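You operate a simulated robot arm through the tools that you are given. There is no shell and no other tool. Be economical: measure what you need, move in short steps, check, and stop when the job is done.

You are at the controls of a simulated two-armed robot. One attempt, no reset.

TASK
Take the lint wad from the top of the side bench and put it on the top of the teal stand. Take the large carton from the top of the side bench and put it on the shelf of the side bench. Open the washer drawer, put the blue eye on the top of the side bench away in the inside of the washer drawer, then shut the drawer. Fetch the teal cloth from the top of the teal stand and set it on the top of the side bench. Turn the knob of disc four to 4. Take the purple cloth and leave it on the upper end shelf. Do these in any order. Set down upright: large carton.

It is judged by the outcome, as a careful person would: the job done as asked, and still so three seconds after it is handed in. It fails if anything else is knocked over, pushed out of place, dropped, spilled or broken. Flat cloth is picked up by pressing the open fingertips on it (5 to 10 N) and closing them slowly along it; thin cloth reads only 2 to 8 mm in the jaws.

THE ROBOT
Two 7-joint arms with two-finger grippers on one trunk, on a base that drives. Base frame: it is fixed to the floor where the robot stands at the start and does not move with it; the origin is under the middle of the robot, x ahead of it, y to its left, z up; the surface under the hand at the start is at about z = 800. Lengths are in mm, angles in rad, forces in N, time in s.
The left shoulder is at the start at [132, 216, 1038], the right one opposite. With the tool pointing down near the work surface each hand reaches from about 380 to 880 mm from the robot's upright axis, wherever it stands, measured 20 degrees to its own side. Places, roughly: blue eye (3x3x2 cm) [500, -400, 800]; inside of the washer drawer [-2700, 3700, 700]; knob of disc four [-7000, -700, 800]; large carton [750, -250, 750]; lint wad (7x5x2 cm) [800, -100, 800]; purple cloth (10x7x3 cm) [-7700, 200, 400]; shelf of the side bench [700, 100, 300]; teal cloth (10x7x3 cm) [1000, -2000, 800]; top of the side bench [700, 100, 800]; top of the teal stand [900, -2000, 800]; upper end shelf [-7500, 200, 800]; washer drawer [-2700, 3600, 700]. Payload 3.18 kg a hand.
The TCP of each hand is the grasp point between the finger pads, 30 mm short of the fingertips. In the tool frame z runs along the fingers and y along their closing line. The gripper opens to 144 mm. The gripper's body begins 103 mm behind the TCP.
Orientation is that of the tool frame in the base frame, as a unit quaternion [x, y, z, w]. With the fingers straight down and closing along the base's y, the tool's x points along the base's -x, its y along +y and its z along -z.

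THE INTERFACE
- The arms move only by the tool send_rows. It takes "left_targets", "right_targets" or both (then of equal length, played together; a hand with none holds still); each is one flat list of numbers, 7 for each row, row after row: the shift along the tool's x, y, z in mm, then the turn, a rotation vector about the tool's x, y, z in rad, then the opening, from 0 (shut) to 1 (fully open). In form: [x, y, z, ax, ay, az, claw, x, y, z, ax, ay, az, claw, ...]. A call has 1 to 12 rows; each row is the pose to reach, as a shift and turn from the pose commanded when the call began, along the tool's axes at that moment. Each row takes 0.2 s and may step no farther than 50 mm and 0.15 rad from the row before; otherwise, or with a gripper value out of range, the whole call is refused. A pose out of reach is approached as far as the arm can. The call stops where the force on the tool passes 40 N (or 10 N more than at its start, if that is more) or the arm is blocked; 0.2 s more then pass. The fingers move at their own pace and stop on an object; they squeeze with about 21 N. The grip force told is the motor's: it shows also when the fingers shut on nothing. Time passes only in rows, and 0.2 s behind the last, so rows that repeat a pose let the fingers close. The reply holds the time, the measured pose of the TCP, the force on the tool along the base axes, the opening and the grip force, in the units named above and with some noise, with the torque about the TCP (base axes, N m) and any sound that the robot's microphone picked up.
- Cameras (640 x 400 px; columns grow to the right, rows downward): "scene" is now at [247, -6.8, 1230.2]; the picture's right is [-0.15, -0.99, 0.00], its down [-0.61, 0.09, -0.79] and it looks along [0.78, -0.12, -0.61] (base axes); focal length 214 px, centre (320, 200). "left" rides on the left gripper at [77, -16, -143] in its tool frame; the picture's right is [0.21, 0.98, 0.00], its down [-0.84, 0.18, -0.51] and it looks along [-0.50, 0.11, 0.86] (tool axes); focal length 218 px, centre (320, 200). "right" rides on the right gripper at [76, 16, -143] in its tool frame; the picture's right is [-0.21, 0.98, 0.00], its down [-0.84, -0.18, -0.51] and it looks along [-0.50, -0.11, 0.86] (tool axes); focal length 218 px, centre (320, 200). There is no depth. A picture from a camera that has moved, and an enlarged one, comes with that camera's place and axes in the base frame and with its lens. The place of the scene camera against the robot may be out by one fixed shift of up to 25 mm in any direction.
- grab_frame(camera): a new picture of that camera. No time passes.
- move_column(by): slides the trunk up (or, below 0, down) by that many mm; the arms and the scene camera ride with it, the base frame stays. It gives what a move gives, with no picture.
- steer(legs): drives the robot by 1 to 6 legs, each [ahead, left, turn to the left] in mm, mm and rad, along the robot's own axes; the way and the turn of a leg run together, so that a leg with both is an arc; at most 1500 mm and 3.142 rad a leg. The arms and the cameras ride along, it lands a little off, and it stops where it bumps. It gives what a move gives.
- aim_head(pan, tilt): turns the head with the scene camera to pan (to the left, within 1.396 rad either way) and tilt (down, from -0.506 to 1.204), counted from straight ahead of the robot. It gives what a move gives.
- close_up(camera, box): a new picture of the part [left, top, right, bottom] of that camera's present view, enlarged. No time passes.
- job_done(): hands the job in; it is judged then, once.

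Go step by step. Nothing tells you exact positions but the pictures and the camera data: compare them with the known pose of the tool, close in by small moves and look again before you grip or let go. The budget is 196 turns and 184 pictures, counting those below and the enlarged ones. Unless the task says otherwise, let go and move clear before handing in.

The tools are called after "Call:" as a command line: name --argument value ..., lists and objects as JSON in quotes. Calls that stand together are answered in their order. send_rows: Moves the arms, as the interface text tells. Its arguments: {"type":"object","properties":{"left_targets":{"type":"array","items":{"type":"number"}},"right_targets":{"type":"array","items":{"type":"number"}}},"required":[]} The other tools are called the same way: move_column (by) slides the trunk up or down; steer (legs) drives the base; aim_head (pan, tilt) turns the head that bears the scene camera; grab_frame (camera) takes a picture; close_up (camera, box) takes an enlarged picture of a part of a camera's view; job_done () hands the job in.

At the start:

```text
clock: 0.0
left_eef_pos: [482.1, 111.3, 1067.2]
left_orientation: [-0.001, 1.0, -0.001, -0.001]
left_force: [-0.4, 0.5, 0.2]
left_ft_torque: [0.02, -0.01, 0.01]
left_width: 144.3
left_gripper_force: 0.0
right_eef_pos: [342.9, -240.4, 1068.1]
right_orientation: [0.0, 1.0, 0.001, -0.001]
right_force: [0.3, -0.8, 0.4]
right_ft_torque: [0.03, -0.01, -0.01]
right_width: 144.0
right_gripper_force: 0.0
trunk travel left (down, up): [-125.0, 244.0]
robot x, y, heading: [1.7, 1.8, 0.002]
head pan, tilt: [-0.148, 0.661]
```

scene: 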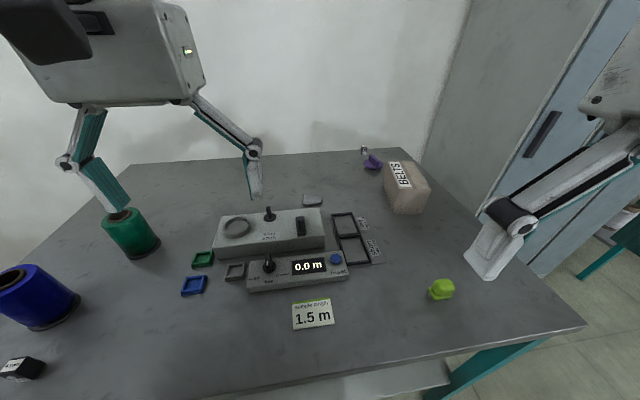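
right: 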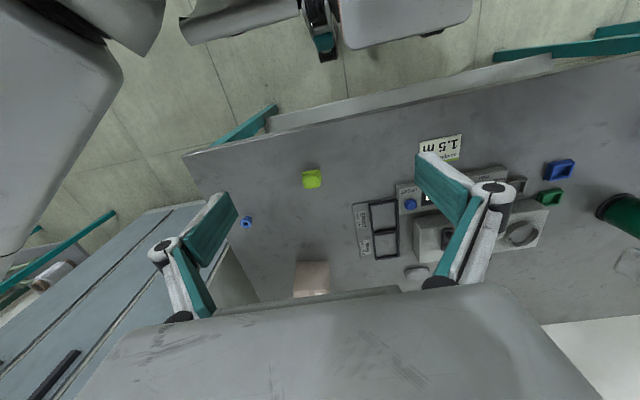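
left: 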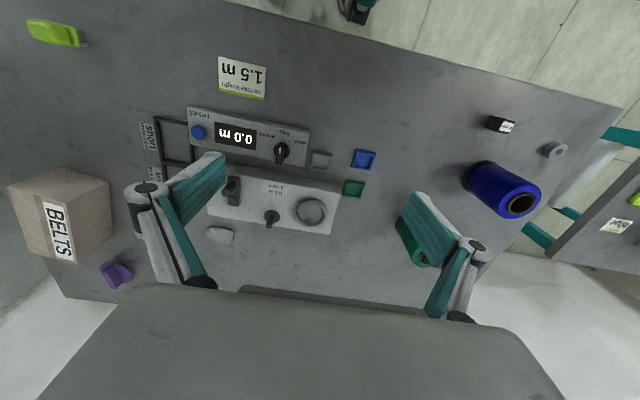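

The bench is ahead of me: the BELTS carton is at the right, the grey lint wad is behind the consoles, and the small blue eye is near the right edge. I'll look more closely before moving.

Call:
close_up --camera "right" --box '[180, 130, 440, 300]'

Call:
close_up --camera "scene" --box '[200, 130, 460, 300]'

Call:
aim_head --pan -1.2 --tilt 0.4

Call:
grab_frame --camera "scene"

```text
2.35 times, centred on (310, 215) of right
camera zoom: at [267.9, -223.1, 1210.5], right [0.21, 0.98, 0.0], down [0.84, -0.18, 0.51], along [0.49, -0.1, -0.86], focal length 514 px, centre (344, 165)
```

zoom: 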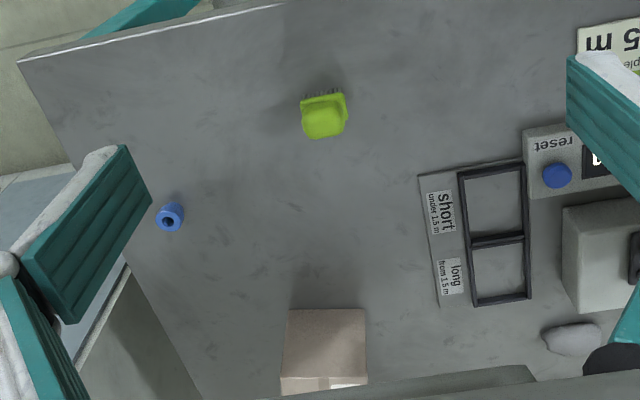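

```text
2.35 times, centred on (330, 215) of scene
camera zoom: at [247.0, -6.8, 1230.2], right [-0.15, -0.99, 0.0], down [-0.61, 0.09, -0.79], along [0.78, -0.12, -0.61], focal length 505 px, centre (296, 165)
```

zoom: 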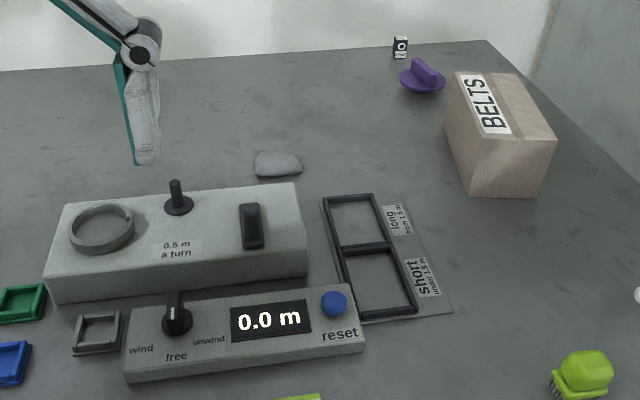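

```text
clock: 1.3
left_eef_pos: [482.5, 112.4, 1066.1]
left_orientation: [-0.001, 1.0, -0.001, 0.0]
left_force: [-0.5, 0.3, 0.2]
left_ft_torque: [-0.01, 0.06, -0.02]
left_width: 143.8
left_gripper_force: 0.1
right_eef_pos: [343.0, -239.4, 1068.1]
right_orientation: [0.0, 1.0, 0.001, 0.0]
right_force: [-0.2, -0.3, -0.5]
right_ft_torque: [0.0, 0.07, -0.01]
right_width: 144.2
right_gripper_force: 0.1
trunk travel left (down, up): [-125.0, 244.0]
robot x, y, heading: [3.8, 0.3, -0.002]
head pan, tilt: [-1.201, 0.4]
```

```text
178 pictures are left
camera scene: at [195.2, -80.4, 1253.8], right [-0.93, -0.36, 0.0], down [-0.14, 0.36, -0.92], along [0.33, -0.86, -0.39], focal length 214 px, centre (320, 200)
```

scene: 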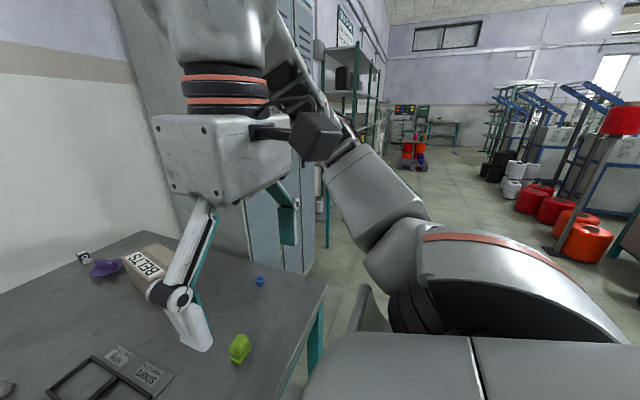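

The blue eye is a small bead near [520, -450], the lint wad is near [800, -65] and the carton is near [765, -330]. I'll put the right hand over the lint wad first and look with its camera.

Call:
send_rows --right_targets '[-40, 18, 8, 0, 0, 0, 1, -80, 36, 16, 0, 0, 0, 1, -120, 54, 24, 0, 0, 0, 1, -160, 72, 32, 0, 0, 0, 1, -200, 90, 40, 0, 0, 0, 1, -240, 108, 48, 0, 0, 0, 1, -280, 126, 56, 0, 0, 0, 1, -320, 144, 64, 0, 0, 0, 1, -360, 162, 70, 0, 0, 0, 1, -360, 162, 70, 0, 0, 0, 1]'

Call:
grab_frame --camera "right"

Call:
aim_head --pan -0.3 --tilt 0.661

Call:
grab_frame --camera "scene"

```text
clock: 3.5
left_eef_pos: [481.5, 111.3, 1066.0]
left_orientation: [0.0, 1.0, 0.0, 0.0]
left_force: [0.7, 0.3, 1.2]
left_ft_torque: [0.03, -0.04, -0.01]
left_width: 143.9
left_gripper_force: 0.0
right_eef_pos: [701.7, -76.8, 999.2]
right_orientation: [0.0, 1.0, 0.001, 0.001]
right_force: [-0.1, -0.9, 0.8]
right_ft_torque: [0.03, -0.03, 0.0]
right_width: 143.8
right_gripper_force: 0.0
trunk travel left (down, up): [-125.0, 244.0]
robot x, y, heading: [1.4, -1.8, 0.001]
head pan, tilt: [-1.201, 0.4]
```

```text
177 pictures are left
camera right: at [626.9, -61.4, 1140.6], right [0.21, 0.98, 0.0], down [0.84, -0.18, 0.51], along [0.5, -0.1, -0.86], focal length 218 px, centre (320, 200)
```

right: 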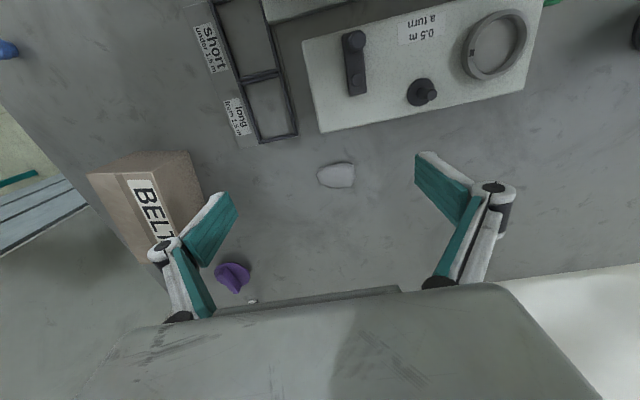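

```text
clock: 4.7
left_eef_pos: [482.3, 112.1, 1065.4]
left_orientation: [-0.001, 1.0, -0.001, -0.001]
left_force: [-0.3, -0.4, 0.5]
left_ft_torque: [-0.01, -0.01, 0.04]
left_width: 144.0
left_gripper_force: 0.0
right_eef_pos: [703.9, -77.4, 998.1]
right_orientation: [-0.001, 1.0, 0.001, -0.001]
right_force: [0.2, -0.4, 1.0]
right_ft_torque: [-0.01, 0.02, -0.03]
right_width: 143.9
right_gripper_force: 0.0
trunk travel left (down, up): [-125.0, 244.0]
robot x, y, heading: [0.3, -0.5, 0.0]
head pan, tilt: [-0.3, 0.661]
```

```text
176 pictures are left
camera scene: at [244.1, -19.7, 1230.3], right [-0.3, -0.95, 0.0], down [-0.59, 0.18, -0.79], along [0.75, -0.23, -0.61], focal length 214 px, centre (320, 200)
```

scene: 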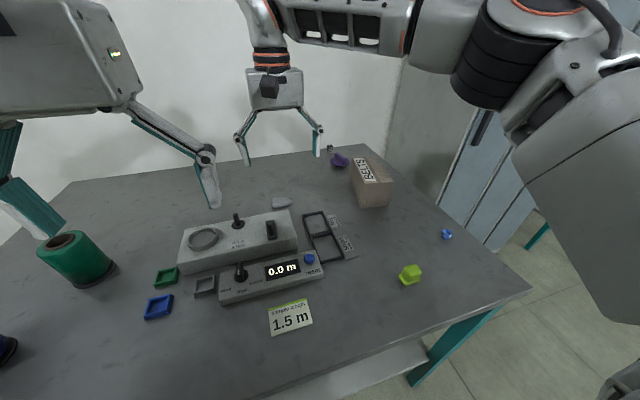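

The lint wad is at about [778, -62], roughly 63 mm along y. I'll descend over it and check.

Call:
send_rows --right_targets '[-38, 8, 30, 0, 0, 0, 1, -75, 15, 70, 0, 0, 0, 0.8, -75, 15, 115, 0, 0, 0, 0.8, -75, 15, 115, 0, 0, 0, 0.8]'

Call:
grab_frame --camera "right"

```text
refused: row 2 steps farther than a row can; nothing moved
```

```text
175 pictures are left
camera right: at [627.2, -60.7, 1140.0], right [0.21, 0.98, 0.0], down [0.84, -0.18, 0.51], along [0.49, -0.1, -0.86], focal length 218 px, centre (320, 200)
```

right: 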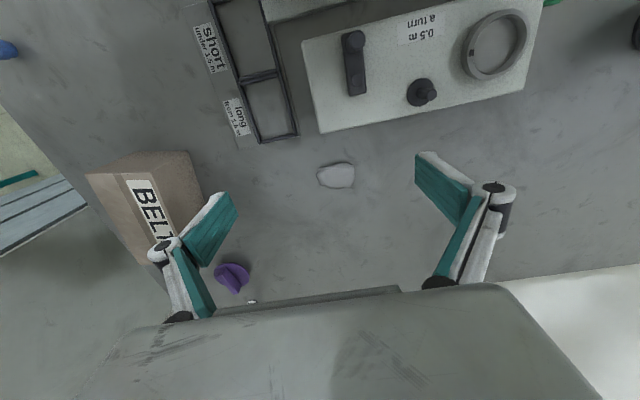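

The lint wad has not moved; I'll use smaller steps.

Call:
send_rows --right_targets '[-35, 8, 30, 0, 0, 0, 1, -70, 15, 60, 0, 0, 0, 0.8, -75, 15, 100, 0, 0, 0, 0.8, -75, 15, 120, 0, 0, 0, 0.8, -75, 15, 120, 0, 0, 0, 0.8]'

Call:
grab_frame --camera "right"

```text
clock: 5.9
left_eef_pos: [480.5, 111.9, 1067.7]
left_orientation: [0.0, 1.0, -0.001, 0.0]
left_force: [0.1, -0.2, -0.3]
left_ft_torque: [0.04, 0.0, 0.01]
left_width: 144.0
left_gripper_force: 0.1
right_eef_pos: [766.0, -85.6, 876.7]
right_orientation: [0.004, 1.0, 0.003, 0.009]
right_force: [-1.3, 0.0, 0.9]
right_ft_torque: [0.02, -0.09, -0.01]
right_width: 115.1
right_gripper_force: 0.0
right hand out of reach, approached as far as the arm can: row 1, 2, 3, 4, 5
trunk travel left (down, up): [-125.0, 244.0]
robot x, y, heading: [0.5, -2.2, 0.001]
head pan, tilt: [-0.3, 0.661]
```

```text
174 pictures are left
camera right: at [687.8, -69.1, 1017.4], right [0.22, 0.98, 0.01], down [0.83, -0.19, 0.52], along [0.51, -0.11, -0.85], focal length 218 px, centre (320, 200)
```

right: 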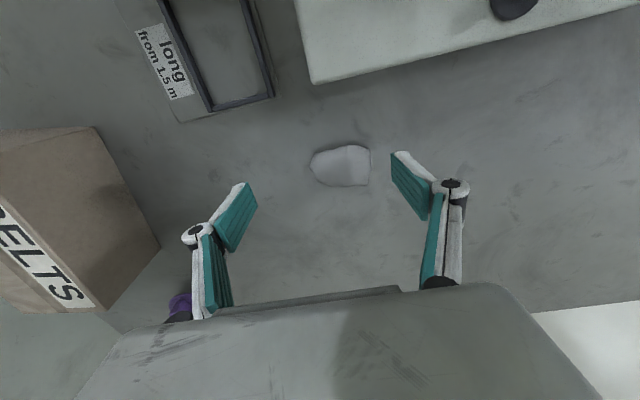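

The lint wad is at about [776, -64], just beyond the reach of this stance. I'll raise the hand, sidestep left and try again.

Call:
send_rows --right_targets '[10, 0, -50, 0, 0, 0, 0.8, 20, 0, -100, 0, 0, 0, 0.8, 30, 0, -130, 0, 0, 0, 0.8]'

Call:
steer --legs '[[0, 200, 0]]'

```text
refused: row 1 steps farther than a row can; nothing moved
```

```text
clock: 8.3
left_eef_pos: [481.4, 310.4, 1066.3]
left_orientation: [0.0, 1.0, -0.001, -0.002]
left_force: [-0.1, 0.2, -0.4]
left_ft_torque: [-0.03, 0.0, 0.06]
left_width: 144.0
left_gripper_force: 0.0
right_eef_pos: [765.9, 114.1, 875.8]
right_orientation: [0.005, 1.0, 0.002, 0.006]
right_force: [-0.8, 0.1, 0.3]
right_ft_torque: [0.01, -0.02, -0.01]
right_width: 115.2
right_gripper_force: 0.1
trunk travel left (down, up): [-125.0, 244.0]
robot x, y, heading: [-1.4, 197.5, -0.003]
head pan, tilt: [-0.3, 0.661]
```

No contact during the sidestep. Now I'll bring the hand back over the wad.

Call:
send_rows --right_targets '[0, -45, -10, 0, 0, 0, 0.8, 0, -90, -10, 0, 0, 0, 0.8, 0, -135, -10, 0, 0, 0, 0.8, 0, -175, -10, 0, 0, 0, 0.8, 0, -175, -10, 0, 0, 0, 0.8]'

Call:
grab_frame --camera "right"

```text
clock: 9.5
left_eef_pos: [478.8, 309.0, 1069.9]
left_orientation: [0.0, 1.0, 0.001, 0.003]
left_force: [-1.7, -1.1, 0.6]
left_ft_torque: [0.18, -0.19, 0.01]
left_width: 144.0
left_gripper_force: 0.1
right_eef_pos: [731.3, -74.1, 888.7]
right_orientation: [0.007, 0.999, -0.01, 0.03]
right_force: [-1.0, -0.9, -0.3]
right_ft_torque: [0.04, -0.14, 0.03]
right_width: 115.0
right_gripper_force: 0.0
right hand out of reach, approached as far as the arm can: row 1, 2, 3, 4, 5
trunk travel left (down, up): [-125.0, 244.0]
robot x, y, heading: [1.6, 199.9, 0.0]
head pan, tilt: [-0.3, 0.661]
```

```text
173 pictures are left
camera right: at [647.9, -54.2, 1025.7], right [0.22, 0.97, 0.0], down [0.81, -0.18, 0.56], along [0.55, -0.13, -0.83], focal length 218 px, centre (320, 200)
```

right: 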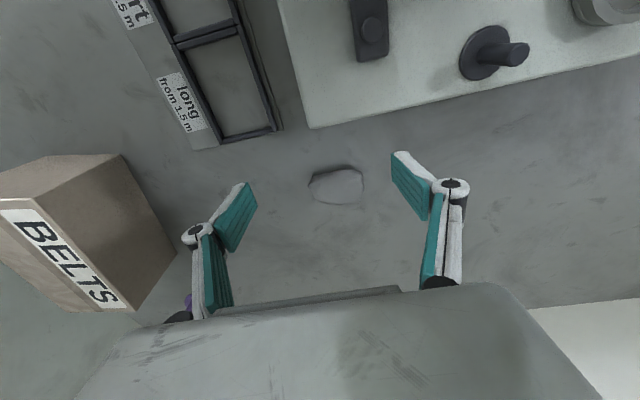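

The reach tops out around 780 mm from the axis. I'll look down to see how much room there is between the base and the bench.

Call:
aim_head --pan 0 --tilt 1.2

Call:
grab_frame --camera "scene"

```text
clock: 10.4
left_eef_pos: [483.0, 310.2, 1066.7]
left_orientation: [0.0, 1.0, -0.002, 0.0]
left_force: [0.5, -0.1, -0.4]
left_ft_torque: [-0.01, 0.0, 0.0]
left_width: 144.1
left_gripper_force: 0.0
right_eef_pos: [734.9, -71.1, 886.9]
right_orientation: [0.006, 1.0, -0.011, 0.027]
right_force: [-0.4, -0.5, -0.5]
right_ft_torque: [-0.01, 0.01, 0.0]
right_width: 115.4
right_gripper_force: 0.1
trunk travel left (down, up): [-125.0, 244.0]
robot x, y, heading: [-1.3, 201.3, 0.0]
head pan, tilt: [0.0, 1.201]
```

```text
172 pictures are left
camera scene: at [217.5, 205.2, 1191.1], right [0.0, -1.0, 0.0], down [-0.93, 0.0, -0.36], along [0.36, 0.0, -0.93], focal length 214 px, centre (320, 200)
```

scene: 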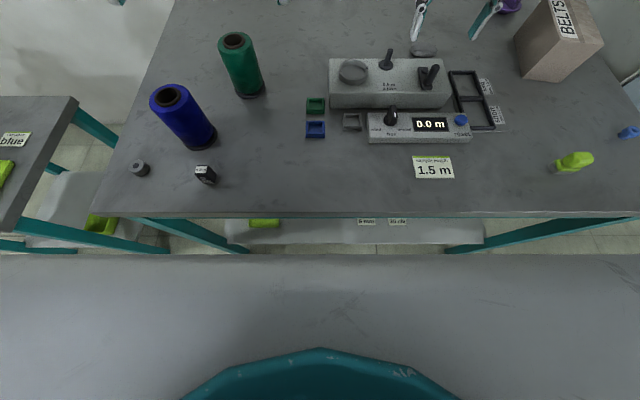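

The base is nearly against the bench, so I'll tilt the fingers forward instead to gain reach.

Call:
send_rows --right_targets '[0, 0, 0, 0, -0.14, 0, 0.8, 0, 0, 0, 0, -0.28, 0, 0.8, 0, 0, 0, 0, -0.42, 0, 0.8, 0, 0, 0, 0, -0.5, 0, 0.8, 0, 0, 0, 0, -0.5, 0, 0.8]'

Call:
grab_frame --camera "right"

```text
clock: 11.6
left_eef_pos: [482.1, 310.8, 1066.3]
left_orientation: [0.001, 1.0, -0.001, -0.001]
left_force: [0.0, 0.2, 0.5]
left_ft_torque: [0.01, -0.01, 0.0]
left_width: 143.8
left_gripper_force: 0.1
right_eef_pos: [735.7, -72.6, 886.8]
right_orientation: [0.005, 0.967, 0.001, 0.255]
right_force: [0.4, 0.4, 0.6]
right_ft_torque: [0.01, 0.02, 0.03]
right_width: 115.0
right_gripper_force: 0.0
trunk travel left (down, up): [-125.0, 244.0]
robot x, y, heading: [-4.0, 199.7, 0.005]
head pan, tilt: [0.0, 1.201]
```

```text
171 pictures are left
camera right: at [598.8, -54.1, 971.7], right [0.19, 0.98, 0.11], down [0.48, -0.19, 0.86], along [0.86, -0.11, -0.51], focal length 218 px, centre (320, 200)
```

right: 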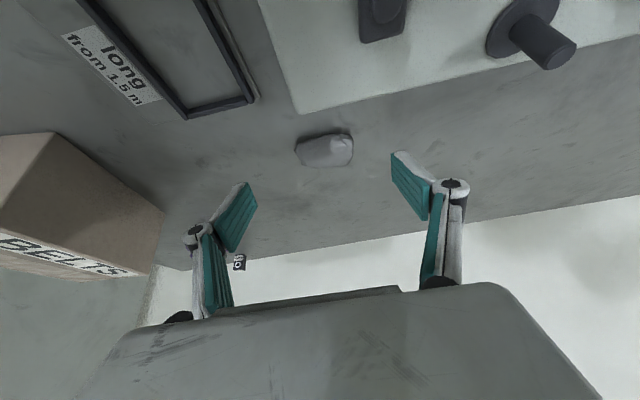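

The hand can reach now. I'll descend along the fingers to the wad.

Call:
send_rows --right_targets '[0, 4, 20, 0, 0, 0, 0.8, 0, 8, 40, 0, 0, 0, 0.8, 0, 8, 50, 0, 0, 0, 0.8, 0, 8, 57, 0, 0, 0, 0.8, 0, 8, 57, 0, 0, 0, 0.8]'

Call:
grab_frame --camera "right"

```text
clock: 12.8
left_eef_pos: [482.2, 310.3, 1066.5]
left_orientation: [0.0, 1.0, -0.001, 0.001]
left_force: [-0.3, -0.3, 0.6]
left_ft_torque: [-0.02, 0.02, 0.03]
left_width: 144.0
left_gripper_force: 0.1
right_eef_pos: [762.2, -61.7, 837.2]
right_orientation: [0.005, 0.967, 0.001, 0.255]
right_force: [-0.1, 0.2, 0.4]
right_ft_torque: [0.03, -0.01, -0.01]
right_width: 115.4
right_gripper_force: 0.1
trunk travel left (down, up): [-125.0, 244.0]
robot x, y, heading: [4.4, 198.7, -0.001]
head pan, tilt: [0.0, 1.201]
```

```text
170 pictures are left
camera right: at [627.1, -45.9, 922.9], right [0.19, 0.98, 0.11], down [0.48, -0.19, 0.86], along [0.86, -0.11, -0.51], focal length 218 px, centre (320, 200)
```

right: 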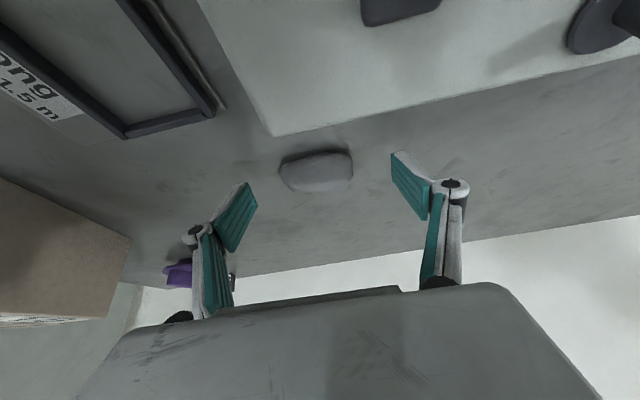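

The wad is between the fingertips. Closing.

Call:
send_rows --right_targets '[0, 0, 2, 0, 0, 0, 0.6, 0, 0, 2, 0, 0, 0, 0.4, 0, 0, 2, 0, 0, 0, 0.2, 0, 0, 2, 0, 0, 0, 0, 0, 0, 2, 0, 0, 0, 0, 0, 0, -20, 0, 0, 0, 0, 0, 0, -60, 0, 0, 0, 0, 0, 0, -100, 0, 0, 0, 0]'

Call:
grab_frame --camera "right"

```text
clock: 14.6
left_eef_pos: [481.5, 310.8, 1066.2]
left_orientation: [0.001, 1.0, -0.001, 0.001]
left_force: [0.1, -0.1, 0.2]
left_ft_torque: [0.0, 0.02, 0.03]
left_width: 144.1
left_gripper_force: 0.0
right_eef_pos: [711.8, -63.5, 925.0]
right_orientation: [0.005, 0.967, 0.001, 0.256]
right_force: [-0.3, -0.2, 0.0]
right_ft_torque: [-0.01, 0.06, -0.03]
right_width: 64.4
right_gripper_force: 20.5
trunk travel left (down, up): [-125.0, 244.0]
robot x, y, heading: [-0.3, 197.3, 0.003]
head pan, tilt: [0.0, 1.201]
```

```text
169 pictures are left
camera right: at [576.1, -46.6, 1010.4], right [0.19, 0.98, 0.11], down [0.48, -0.19, 0.86], along [0.86, -0.11, -0.51], focal length 218 px, centre (320, 200)
```

right: 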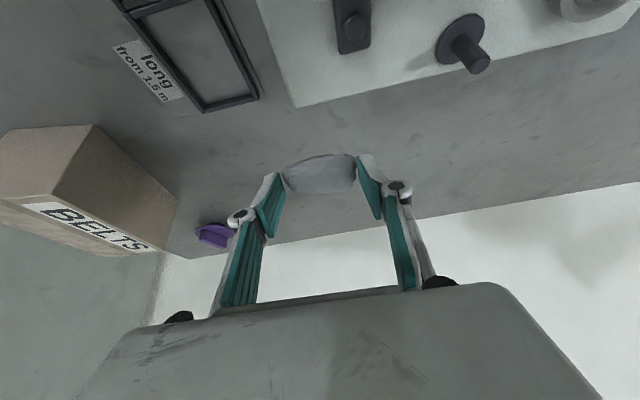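

The lint is held at 64 mm. I'll tuck the hand back upright for driving.

Call:
send_rows --right_targets '[25, 3, -35, 0, 0.06, 0, 0, 50, 6, -70, 0, 0.12, 0, 0, 75, 9, -105, 0, 0.18, 0, 0, 100, 12, -140, 0, 0.24, 0, 0, 125, 15, -175, 0, 0.3, 0, 0, 150, 18, -210, 0, 0.36, 0, 0, 175, 20, -245, 0, 0.43, 0, 0, 200, 21, -280, 0, 0.51, 0, 0, 200, 21, -280, 0, 0.51, 0, 0]'

Call:
aim_head --pan -1.39 --tilt 0.5

Call:
grab_frame --camera "scene"

Call:
aim_head --pan -0.7 --tilt 0.6

Call:
grab_frame --camera "scene"

```text
clock: 16.6
left_eef_pos: [482.5, 310.0, 1065.2]
left_orientation: [0.0, 1.0, 0.0, -0.001]
left_force: [0.1, -0.3, -0.3]
left_ft_torque: [0.01, 0.0, 0.02]
left_width: 143.8
left_gripper_force: 0.1
right_eef_pos: [400.6, -40.3, 1066.3]
right_orientation: [0.005, 1.0, 0.003, 0.001]
right_force: [-0.3, -0.4, 0.3]
right_ft_torque: [-0.01, -0.01, 0.02]
right_width: 64.3
right_gripper_force: 21.1
trunk travel left (down, up): [-125.0, 244.0]
robot x, y, heading: [-0.9, 200.2, -0.005]
head pan, tilt: [0.0, 1.201]
```

```text
clock: 18.2
left_eef_pos: [482.4, 311.0, 1066.2]
left_orientation: [0.0, 1.0, -0.001, -0.001]
left_force: [0.1, 0.9, -0.2]
left_ft_torque: [-0.01, -0.04, -0.01]
left_width: 144.2
left_gripper_force: 0.0
right_eef_pos: [402.2, -41.4, 1068.0]
right_orientation: [0.005, 1.0, 0.002, 0.003]
right_force: [0.4, 0.5, -0.1]
right_ft_torque: [0.01, -0.05, -0.01]
right_width: 64.6
right_gripper_force: 21.0
trunk travel left (down, up): [-125.0, 244.0]
robot x, y, heading: [-1.8, 197.1, 0.003]
head pan, tilt: [-1.389, 0.499]
```

```text
168 pictures are left
camera scene: at [178.1, 115.7, 1244.7], right [-0.98, -0.18, 0.0], down [-0.09, 0.47, -0.88], along [0.16, -0.86, -0.48], focal length 214 px, centre (320, 200)
```

scene: 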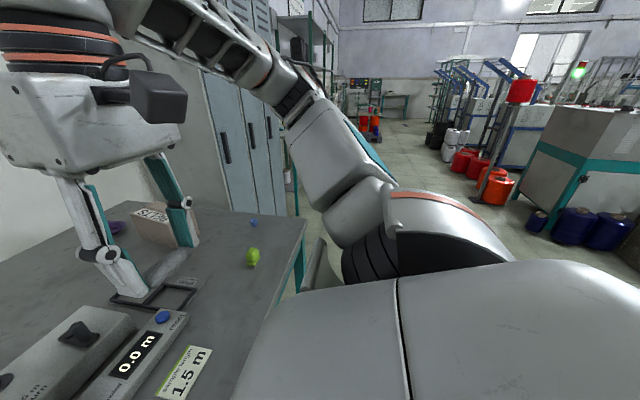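

```text
clock: 19.2
left_eef_pos: [482.5, 310.9, 1065.9]
left_orientation: [0.0, 1.0, 0.0, -0.001]
left_force: [-0.1, 0.3, 0.4]
left_ft_torque: [-0.01, 0.0, 0.0]
left_width: 144.1
left_gripper_force: 0.2
right_eef_pos: [402.3, -41.6, 1068.6]
right_orientation: [0.006, 1.0, 0.002, 0.003]
right_force: [-0.2, 0.6, -0.3]
right_ft_torque: [0.02, 0.01, 0.02]
right_width: 64.5
right_gripper_force: 20.9
trunk travel left (down, up): [-125.0, 244.0]
robot x, y, heading: [-1.4, 199.4, 0.002]
head pan, tilt: [-0.7, 0.6]
```

```text
167 pictures are left
camera scene: at [229.2, 148.2, 1235.6], right [-0.65, -0.76, 0.0], down [-0.43, 0.36, -0.83], along [0.63, -0.53, -0.56], focal length 214 px, centre (320, 200)
```

scene: 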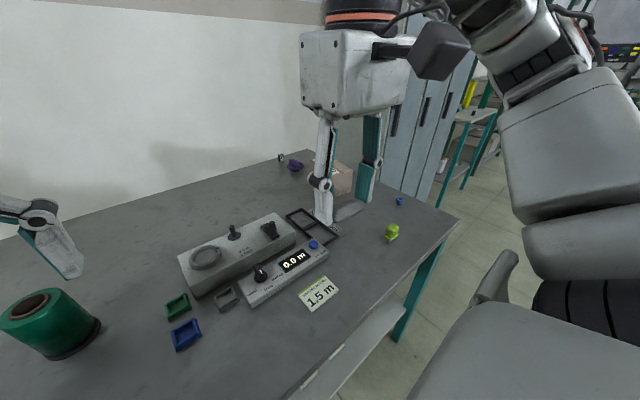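

The lockers are to the right of the bench and the teal stand is beyond them. I'll back out and sidestep to it.

Call:
steer --legs '[[-350, 0, 0], [0, -1000, 0], [0, -950, 0]]'

Call:
aim_head --pan -0.2 --tilt 0.4

Call:
grab_frame --camera "scene"

```text
clock: 38.5
left_eef_pos: [129.1, -1643.0, 1065.7]
left_orientation: [-0.003, 1.0, 0.0, -0.001]
left_force: [-0.6, 0.0, -0.5]
left_ft_torque: [0.01, 0.0, 0.0]
left_width: 144.1
left_gripper_force: 0.1
right_eef_pos: [48.8, -1995.9, 1068.4]
right_orientation: [0.003, 1.0, 0.003, 0.003]
right_force: [0.0, -0.2, -0.9]
right_ft_torque: [-0.02, -0.01, -0.02]
right_width: 63.8
right_gripper_force: 20.5
trunk travel left (down, up): [-125.0, 244.0]
robot x, y, heading: [-353.8, -1755.2, 0.001]
head pan, tilt: [-0.7, 0.6]
```

```text
clock: 39.5
left_eef_pos: [129.4, -1643.3, 1066.7]
left_orientation: [-0.002, 1.0, -0.001, -0.001]
left_force: [0.5, 0.0, -0.3]
left_ft_torque: [-0.02, 0.02, 0.02]
left_width: 144.0
left_gripper_force: 0.0
right_eef_pos: [48.8, -1995.7, 1068.0]
right_orientation: [0.003, 1.0, 0.003, 0.002]
right_force: [-0.1, -0.3, -0.4]
right_ft_torque: [0.02, -0.01, 0.0]
right_width: 63.8
right_gripper_force: 21.1
trunk travel left (down, up): [-125.0, 244.0]
robot x, y, heading: [-353.1, -1756.5, -0.003]
head pan, tilt: [-0.201, 0.4]
```

```text
166 pictures are left
camera scene: at [-100.7, -1768.4, 1253.8], right [-0.2, -0.98, 0.0], down [-0.38, 0.08, -0.92], along [0.9, -0.18, -0.39], focal length 214 px, centre (320, 200)
```

scene: 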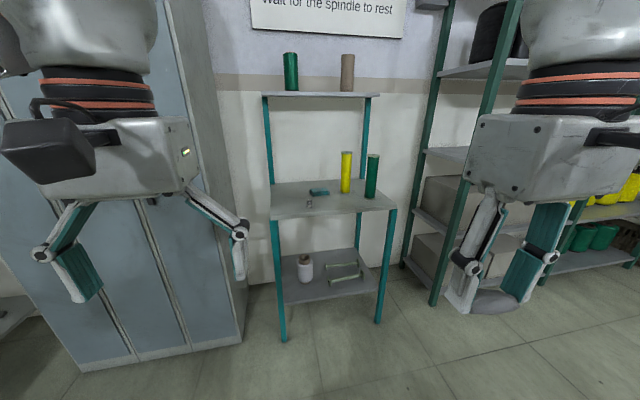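

Call:
close_up --camera "scene" --box '[240, 130, 420, 260]'

```text
3.08 times, centred on (330, 195) of scene
camera zoom: at [-100.7, -1768.4, 1253.8], right [-0.2, -0.98, 0.0], down [-0.38, 0.08, -0.92], along [0.9, -0.18, -0.39], focal length 660 px, centre (289, 215)
```

zoom: 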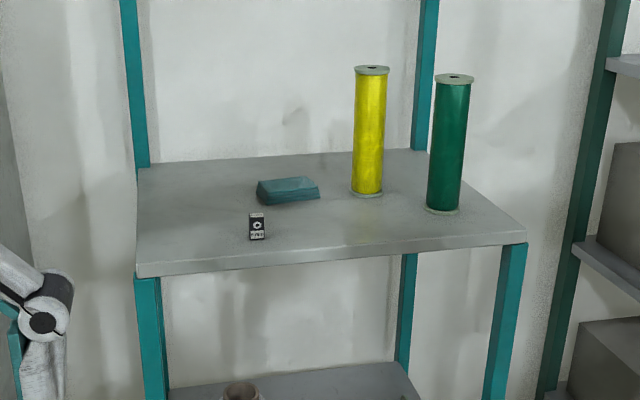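

The teal stand's top spans about x 770 to 1150 and y -2330 to -1720. The cloth is near [1029, -1995], with a small black part at [900, -1915] and spools at the right. I'll drive closer.

Call:
steer --legs '[[660, 0, 0]]'

Call:
aim_head --pan -0.3 --tilt 0.75

Call:
grab_frame --camera "scene"

Call:
grab_frame --camera "right"

```text
clock: 43.1
left_eef_pos: [753.2, -1638.1, 1072.3]
left_orientation: [0.01, 1.0, 0.007, 0.014]
left_force: [0.9, 0.3, 0.6]
left_ft_torque: [0.0, 0.0, 0.0]
left_width: 143.9
left_gripper_force: 0.0
right_eef_pos: [689.1, -1989.9, 1073.1]
right_orientation: [-0.001, 1.0, 0.002, 0.01]
right_force: [-0.3, 0.4, 1.0]
right_ft_torque: [-0.01, -0.04, 0.0]
right_width: 63.5
right_gripper_force: 21.3
trunk travel left (down, up): [-125.0, 244.0]
robot x, y, heading: [294.2, -1755.3, 0.017]
head pan, tilt: [-0.201, 0.4]
stopped in leg 1: the robot was blocked; the commanded pose is now the measured one
```

```text
clock: 43.9
left_eef_pos: [753.3, -1637.4, 1073.4]
left_orientation: [0.011, 1.0, 0.006, 0.015]
left_force: [-0.4, -0.4, 0.2]
left_ft_torque: [-0.02, -0.03, -0.02]
left_width: 144.0
left_gripper_force: 0.1
right_eef_pos: [688.3, -1989.6, 1073.4]
right_orientation: [0.0, 1.0, 0.001, 0.01]
right_force: [-0.2, -0.1, -0.7]
right_ft_torque: [0.0, 0.0, 0.01]
right_width: 63.4
right_gripper_force: 20.8
trunk travel left (down, up): [-125.0, 244.0]
robot x, y, heading: [293.9, -1755.0, 0.011]
head pan, tilt: [-0.3, 0.75]
```

```text
164 pictures are left
camera scene: at [522.5, -1769.5, 1226.5], right [-0.28, -0.96, 0.0], down [-0.64, 0.19, -0.74], along [0.71, -0.21, -0.67], focal length 214 px, centre (320, 200)
```

scene: 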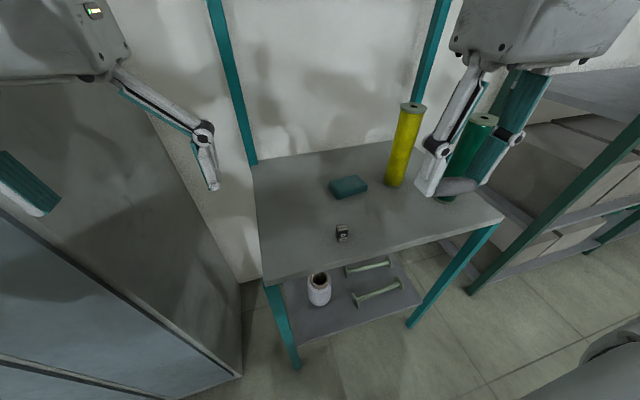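

```text
163 pictures are left
camera right: at [608.9, -1973.6, 1215.0], right [0.21, 0.98, 0.01], down [0.83, -0.18, 0.52], along [0.51, -0.1, -0.85], focal length 218 px, centre (320, 200)
```

right: 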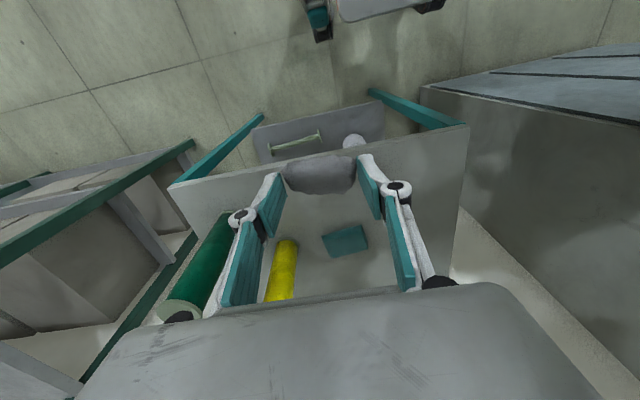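

The left arm touched something ahead (probably the locker corner) and blocked the drive. I'll back off a little so it relaxes, and work from there with a tilted tool.

Call:
steer --legs '[[-50, 0, 0]]'

Call:
aim_head --pan 0.9 --tilt 0.3

Call:
grab_frame --camera "scene"

```text
clock: 44.8
left_eef_pos: [719.6, -1638.9, 1061.7]
left_orientation: [0.009, 1.0, 0.008, 0.001]
left_force: [-0.1, 0.1, -0.1]
left_ft_torque: [0.01, 0.0, 0.01]
left_width: 143.8
left_gripper_force: 0.0
right_eef_pos: [652.5, -1991.7, 1066.9]
right_orientation: [-0.001, 1.0, 0.003, 0.001]
right_force: [-0.2, 0.8, 0.4]
right_ft_torque: [-0.01, 0.02, 0.01]
right_width: 63.8
right_gripper_force: 21.0
trunk travel left (down, up): [-125.0, 244.0]
robot x, y, heading: [248.6, -1755.0, 0.012]
head pan, tilt: [-0.3, 0.75]
```

```text
clock: 46.2
left_eef_pos: [718.6, -1639.4, 1062.7]
left_orientation: [0.009, 1.0, 0.008, 0.003]
left_force: [-0.1, -0.6, 0.3]
left_ft_torque: [-0.03, 0.03, -0.01]
left_width: 144.1
left_gripper_force: 0.1
right_eef_pos: [650.9, -1990.5, 1067.9]
right_orientation: [0.0, 1.0, 0.003, 0.003]
right_force: [0.3, -0.3, 0.5]
right_ft_torque: [0.01, 0.0, -0.01]
right_width: 63.7
right_gripper_force: 21.0
trunk travel left (down, up): [-125.0, 244.0]
robot x, y, heading: [249.6, -1758.0, 0.011]
head pan, tilt: [0.901, 0.3]
```

```text
162 pictures are left
camera scene: at [466.3, -1673.9, 1263.1], right [0.79, -0.61, 0.0], down [-0.18, -0.23, -0.96], along [0.59, 0.75, -0.3], focal length 214 px, centre (320, 200)
```

scene: 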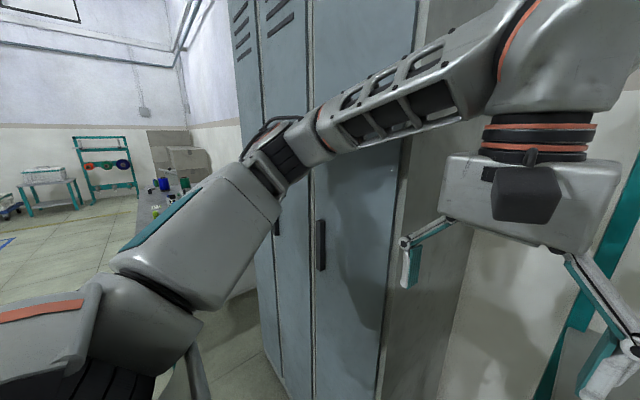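

The left elbow is close to the locker but clear. Now I'll bring the lint over the free spot near [865, -2070], tilted as when it was gripped, and check before setting it down.

Call:
send_rows --right_targets '[-40, -17, 10, 0, -0.1, 0, 0, -80, -34, 20, 0, -0.2, 0, 0, -120, -51, 40, 0, -0.3, 0, 0, -160, -68, 65, 0, -0.4, 0, 0, -190, -84, 100, 0, -0.51, 0, 0, -209, -84, 140, 0, -0.51, 0, 0, -209, -84, 170, 0, -0.51, 0, 0, -209, -84, 170, 0, -0.51, 0, 0]'

Call:
grab_frame --camera "right"

Call:
aim_head --pan -0.4 --tilt 0.65

Call:
grab_frame --camera "scene"

```text
refused: row 4 steps farther than a row can; nothing moved
```

```text
161 pictures are left
camera right: at [575.1, -1975.4, 1209.8], right [0.21, 0.98, 0.01], down [0.84, -0.18, 0.51], along [0.5, -0.1, -0.86], focal length 218 px, centre (320, 200)
```

right: 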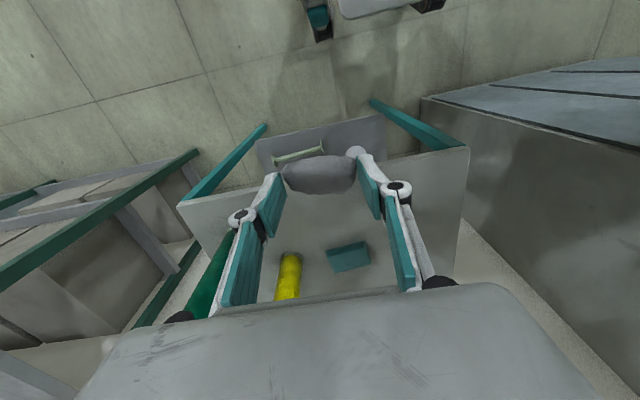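

```text
clock: 47.7
left_eef_pos: [719.2, -1639.5, 1063.5]
left_orientation: [0.01, 1.0, 0.008, 0.003]
left_force: [-0.9, 0.9, -0.5]
left_ft_torque: [-0.01, -0.01, 0.04]
left_width: 143.9
left_gripper_force: 0.1
right_eef_pos: [651.0, -1991.4, 1068.2]
right_orientation: [-0.001, 1.0, 0.003, 0.002]
right_force: [-0.1, -0.5, 0.5]
right_ft_torque: [0.02, -0.01, -0.04]
right_width: 63.8
right_gripper_force: 21.0
trunk travel left (down, up): [-125.0, 244.0]
robot x, y, heading: [245.5, -1751.5, 0.009]
head pan, tilt: [-0.4, 0.649]
```

```text
160 pictures are left
camera scene: at [489.4, -1780.5, 1231.4], right [-0.38, -0.93, 0.0], down [-0.56, 0.23, -0.8], along [0.74, -0.3, -0.6], focal length 214 px, centre (320, 200)
```

scene: 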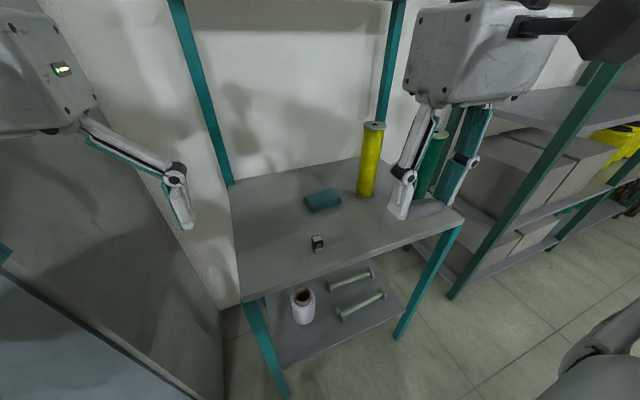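

A step was slightly too long; nothing moved. I'll resend it with finer steps.

Call:
send_rows --right_targets '[-35, -14, 5, 0, -0.08, 0, 0, -70, -28, 10, 0, -0.16, 0, 0, -105, -42, 20, 0, -0.24, 0, 0, -140, -56, 35, 0, -0.32, 0, 0, -170, -70, 60, 0, -0.4, 0, 0, -195, -84, 90, 0, -0.51, 0, 0, -209, -84, 130, 0, -0.51, 0, 0, -209, -84, 170, 0, -0.51, 0, 0, -209, -84, 170, 0, -0.51, 0, 0]'

Call:
grab_frame --camera "right"

Call:
grab_frame --camera "scene"

```text
clock: 49.7
left_eef_pos: [718.0, -1639.4, 1064.0]
left_orientation: [0.01, 1.0, 0.007, 0.004]
left_force: [-0.2, -0.2, -0.1]
left_ft_torque: [-0.02, -0.02, -0.01]
left_width: 143.9
left_gripper_force: 0.0
right_eef_pos: [861.3, -2074.1, 900.2]
right_orientation: [0.0, 0.967, 0.002, 0.255]
right_force: [-0.3, 0.3, 0.3]
right_ft_torque: [0.01, 0.02, 0.0]
right_width: 63.6
right_gripper_force: 21.3
trunk travel left (down, up): [-125.0, 244.0]
robot x, y, heading: [249.5, -1753.3, 0.011]
head pan, tilt: [-0.4, 0.649]
```

```text
159 pictures are left
camera right: at [724.8, -2058.5, 985.3], right [0.18, 0.98, 0.11], down [0.48, -0.18, 0.86], along [0.86, -0.1, -0.5], focal length 218 px, centre (320, 200)
```

right: 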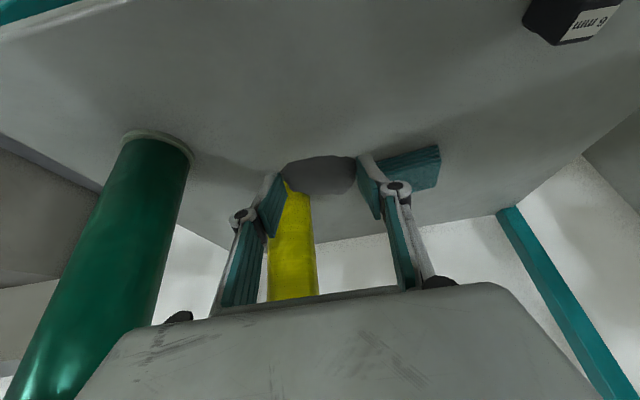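

```text
158 pictures are left
camera scene: at [489.0, -1780.4, 1231.6], right [-0.38, -0.93, 0.0], down [-0.56, 0.23, -0.8], along [0.74, -0.3, -0.6], focal length 214 px, centre (320, 200)
```

scene: 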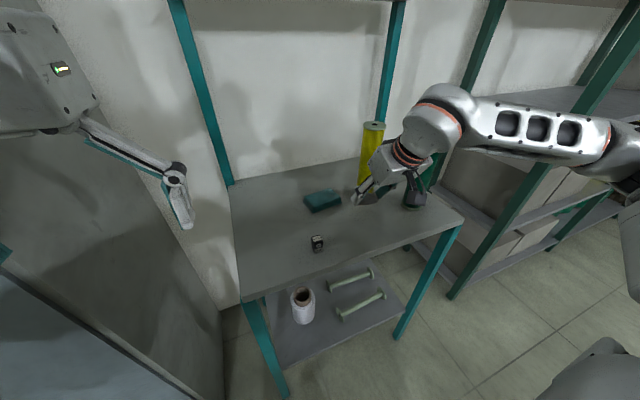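

The lint is over a free spot with clearance to the spools. Lowering straight down.

Call:
send_rows --right_targets '[10, 0, 17, 0, 0, 0, 0, 20, 0, 34, 0, 0, 0, 0, 26, 0, 46, 0, 0, 0, 0, 29, 0, 51, 0, 0, 0, 0, 29, 0, 51, 0, 0, 0, 0]'

Call:
grab_frame --camera "right"

```text
clock: 50.9
left_eef_pos: [715.8, -1639.2, 1064.8]
left_orientation: [0.01, 1.0, 0.007, 0.004]
left_force: [-0.6, -0.7, 0.3]
left_ft_torque: [-0.06, -0.01, 0.01]
left_width: 144.0
left_gripper_force: 0.0
right_eef_pos: [862.8, -2074.5, 851.7]
right_orientation: [0.0, 0.964, 0.002, 0.267]
right_force: [-14.8, 0.1, 27.4]
right_ft_torque: [-0.58, 0.42, -0.27]
right_width: 63.3
right_gripper_force: 22.0
trunk travel left (down, up): [-125.0, 244.0]
robot x, y, heading: [247.1, -1756.7, 0.008]
head pan, tilt: [-0.4, 0.649]
stopped in row 5 (right hand): the force on the tool passed its limit at 43 N (the readings are from after the stop); the commanded pose is now the measured one
```

```text
157 pictures are left
camera right: at [723.8, -2058.4, 933.4], right [0.18, 0.98, 0.11], down [0.46, -0.18, 0.87], along [0.87, -0.1, -0.48], focal length 218 px, centre (320, 200)
```

right: 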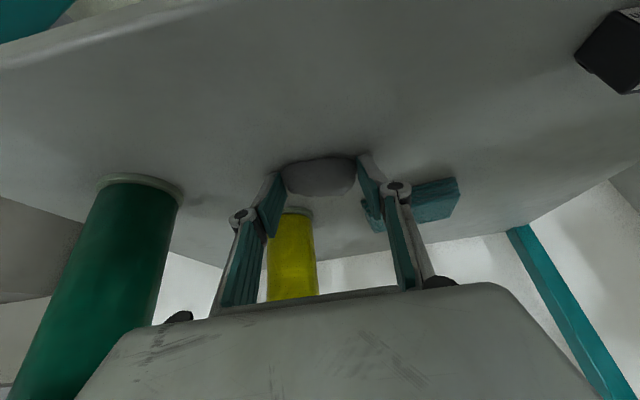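

It's in contact with the surface, so the stand's top is a little higher than I assumed. I'll ease up a few millimetres, open, and lift away.

Call:
send_rows --right_targets '[-1, 0, -3, 0, 0, 0, 0, -1, 0, -3, 0, 0, 0, 0.48, -1, 0, -3, 0, 0, 0, 0.6, -1, 0, -3, 0, 0, 0, 0.65, -10, 0, -25, 0, 0, 0, 0.65, -20, 0, -60, 0, 0, 0, 0.65, -30, 0, -95, 0, 0, 0, 0.65]'

Call:
grab_frame --camera "right"

```text
clock: 52.5
left_eef_pos: [718.7, -1638.9, 1064.6]
left_orientation: [0.009, 1.0, 0.007, 0.004]
left_force: [-0.2, -0.1, 0.3]
left_ft_torque: [-0.04, -0.02, -0.01]
left_width: 144.0
left_gripper_force: 0.0
right_eef_pos: [840.9, -2074.5, 942.1]
right_orientation: [-0.001, 0.965, 0.002, 0.261]
right_force: [-0.3, -0.2, -0.2]
right_ft_torque: [-0.01, 0.02, -0.01]
right_width: 93.5
right_gripper_force: 0.1
trunk travel left (down, up): [-125.0, 244.0]
robot x, y, heading: [250.3, -1754.0, 0.007]
head pan, tilt: [-0.4, 0.649]
```

```text
156 pictures are left
camera right: at [703.6, -2058.8, 1026.5], right [0.18, 0.98, 0.11], down [0.47, -0.18, 0.86], along [0.86, -0.1, -0.49], focal length 218 px, centre (320, 200)
```

right: 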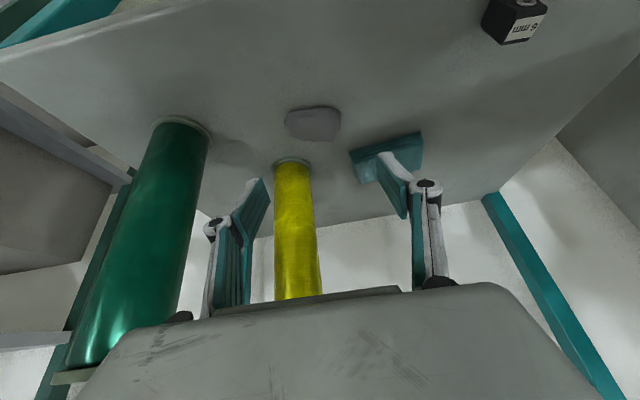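

The lint sits flat on the stand, and the wrist views put the cloth at about [961, -1984]. I'll move over it with the jaws fully open.

Call:
send_rows --right_targets '[-16, 18, 13, 0, 0, 0, 1, -32, 36, 26, 0, 0, 0, 1, -48, 54, 42, 0, 0, 0, 1, -64, 72, 60, 0, 0, 0, 1, -80, 90, 76, 0, 0, 0, 1, -80, 90, 76, 0, 0, 0, 1]'

Call:
grab_frame --camera "right"

```text
clock: 53.9
left_eef_pos: [718.4, -1639.7, 1063.9]
left_orientation: [0.01, 1.0, 0.008, 0.004]
left_force: [0.0, -0.2, 0.4]
left_ft_torque: [0.01, -0.01, -0.01]
left_width: 144.2
left_gripper_force: 0.0
right_eef_pos: [949.7, -1986.6, 918.3]
right_orientation: [0.0, 0.965, 0.002, 0.262]
right_force: [0.2, -0.3, 0.8]
right_ft_torque: [0.0, -0.01, 0.01]
right_width: 144.0
right_gripper_force: 0.1
trunk travel left (down, up): [-125.0, 244.0]
robot x, y, heading: [248.3, -1759.5, 0.012]
head pan, tilt: [-0.4, 0.649]
```

```text
155 pictures are left
camera right: at [812.0, -1969.8, 1001.6], right [0.18, 0.98, 0.11], down [0.47, -0.18, 0.86], along [0.86, -0.1, -0.49], focal length 218 px, centre (320, 200)
```

right: 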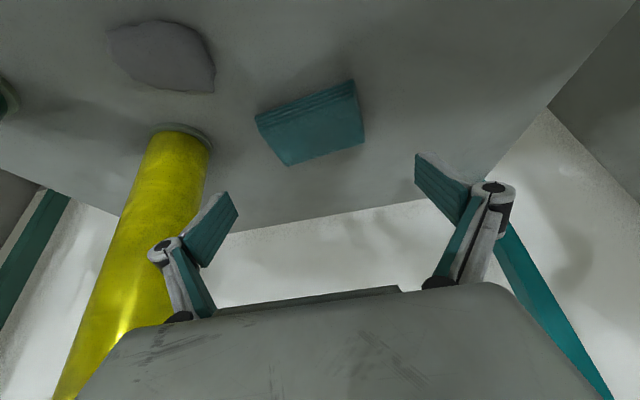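

The cloth is centred between the jaws. Lowering around it.

Call:
send_rows --right_targets '[13, 1, 17, 0, 0, 0, 1, 26, 1, 34, 0, 0, 0, 1, 34, 1, 44, 0, 0, 0, 1, 38, 1, 50, 0, 0, 0, 1, 38, 1, 50, 0, 0, 0, 1]'

Call:
grab_frame --camera "right"

```text
clock: 55.1
left_eef_pos: [718.6, -1639.7, 1063.0]
left_orientation: [0.01, 1.0, 0.008, 0.003]
left_force: [0.7, 0.7, 0.0]
left_ft_torque: [0.0, -0.02, -0.03]
left_width: 143.8
left_gripper_force: 0.0
right_eef_pos: [940.9, -1984.7, 855.9]
right_orientation: [0.0, 0.965, 0.002, 0.261]
right_force: [0.1, 0.2, -0.3]
right_ft_torque: [-0.01, 0.04, -0.02]
right_width: 144.0
right_gripper_force: 0.0
trunk travel left (down, up): [-125.0, 244.0]
robot x, y, heading: [249.0, -1755.0, 0.011]
head pan, tilt: [-0.4, 0.649]
```

```text
154 pictures are left
camera right: at [803.6, -1968.4, 938.7], right [0.18, 0.98, 0.11], down [0.47, -0.18, 0.86], along [0.86, -0.1, -0.49], focal length 218 px, centre (320, 200)
```

right: 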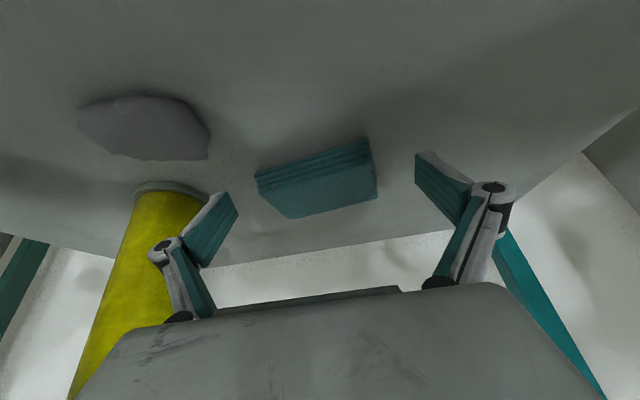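

The fingertips straddle the cloth. I'll close and lift a little.

Call:
send_rows --right_targets '[2, 0, 3, 0, 0, 0, 0.9, 2, 0, 3, 0, 0, 0, 0.75, 2, 0, 3, 0, 0, 0, 0.6, 2, 0, 3, 0, 0, 0, 0.45, 2, 0, 3, 0, 0, 0, 0.2, 2, 0, 3, 0, 0, 0, 0, 2, 0, 3, 0, 0, 0, 0, -10, 0, -20, 0, 0, 0, 0, -20, 0, -50, 0, 0, 0, 0, -30, 0, -80, 0, 0, 0, 0]'

Call:
grab_frame --camera "right"

```text
clock: 57.3
left_eef_pos: [717.1, -1638.7, 1065.5]
left_orientation: [0.01, 1.0, 0.008, 0.004]
left_force: [-0.7, 0.4, 1.0]
left_ft_torque: [-0.03, -0.01, 0.02]
left_width: 143.8
left_gripper_force: 0.0
right_eef_pos: [925.8, -1985.1, 940.5]
right_orientation: [0.0, 0.965, 0.002, 0.262]
right_force: [-0.2, -0.5, -1.3]
right_ft_torque: [-0.03, 0.0, -0.01]
right_width: 101.4
right_gripper_force: 21.1
trunk travel left (down, up): [-125.0, 244.0]
robot x, y, heading: [248.1, -1755.0, 0.01]
head pan, tilt: [-0.4, 0.649]
```

```text
153 pictures are left
camera right: at [788.6, -1968.7, 1023.6], right [0.18, 0.98, 0.11], down [0.47, -0.18, 0.86], along [0.86, -0.1, -0.49], focal length 218 px, centre (320, 200)
```

right: 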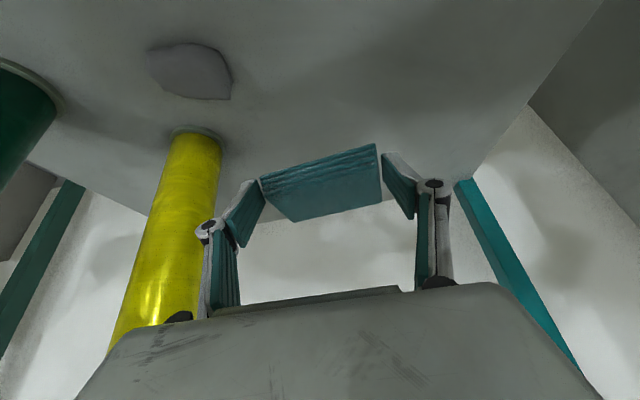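

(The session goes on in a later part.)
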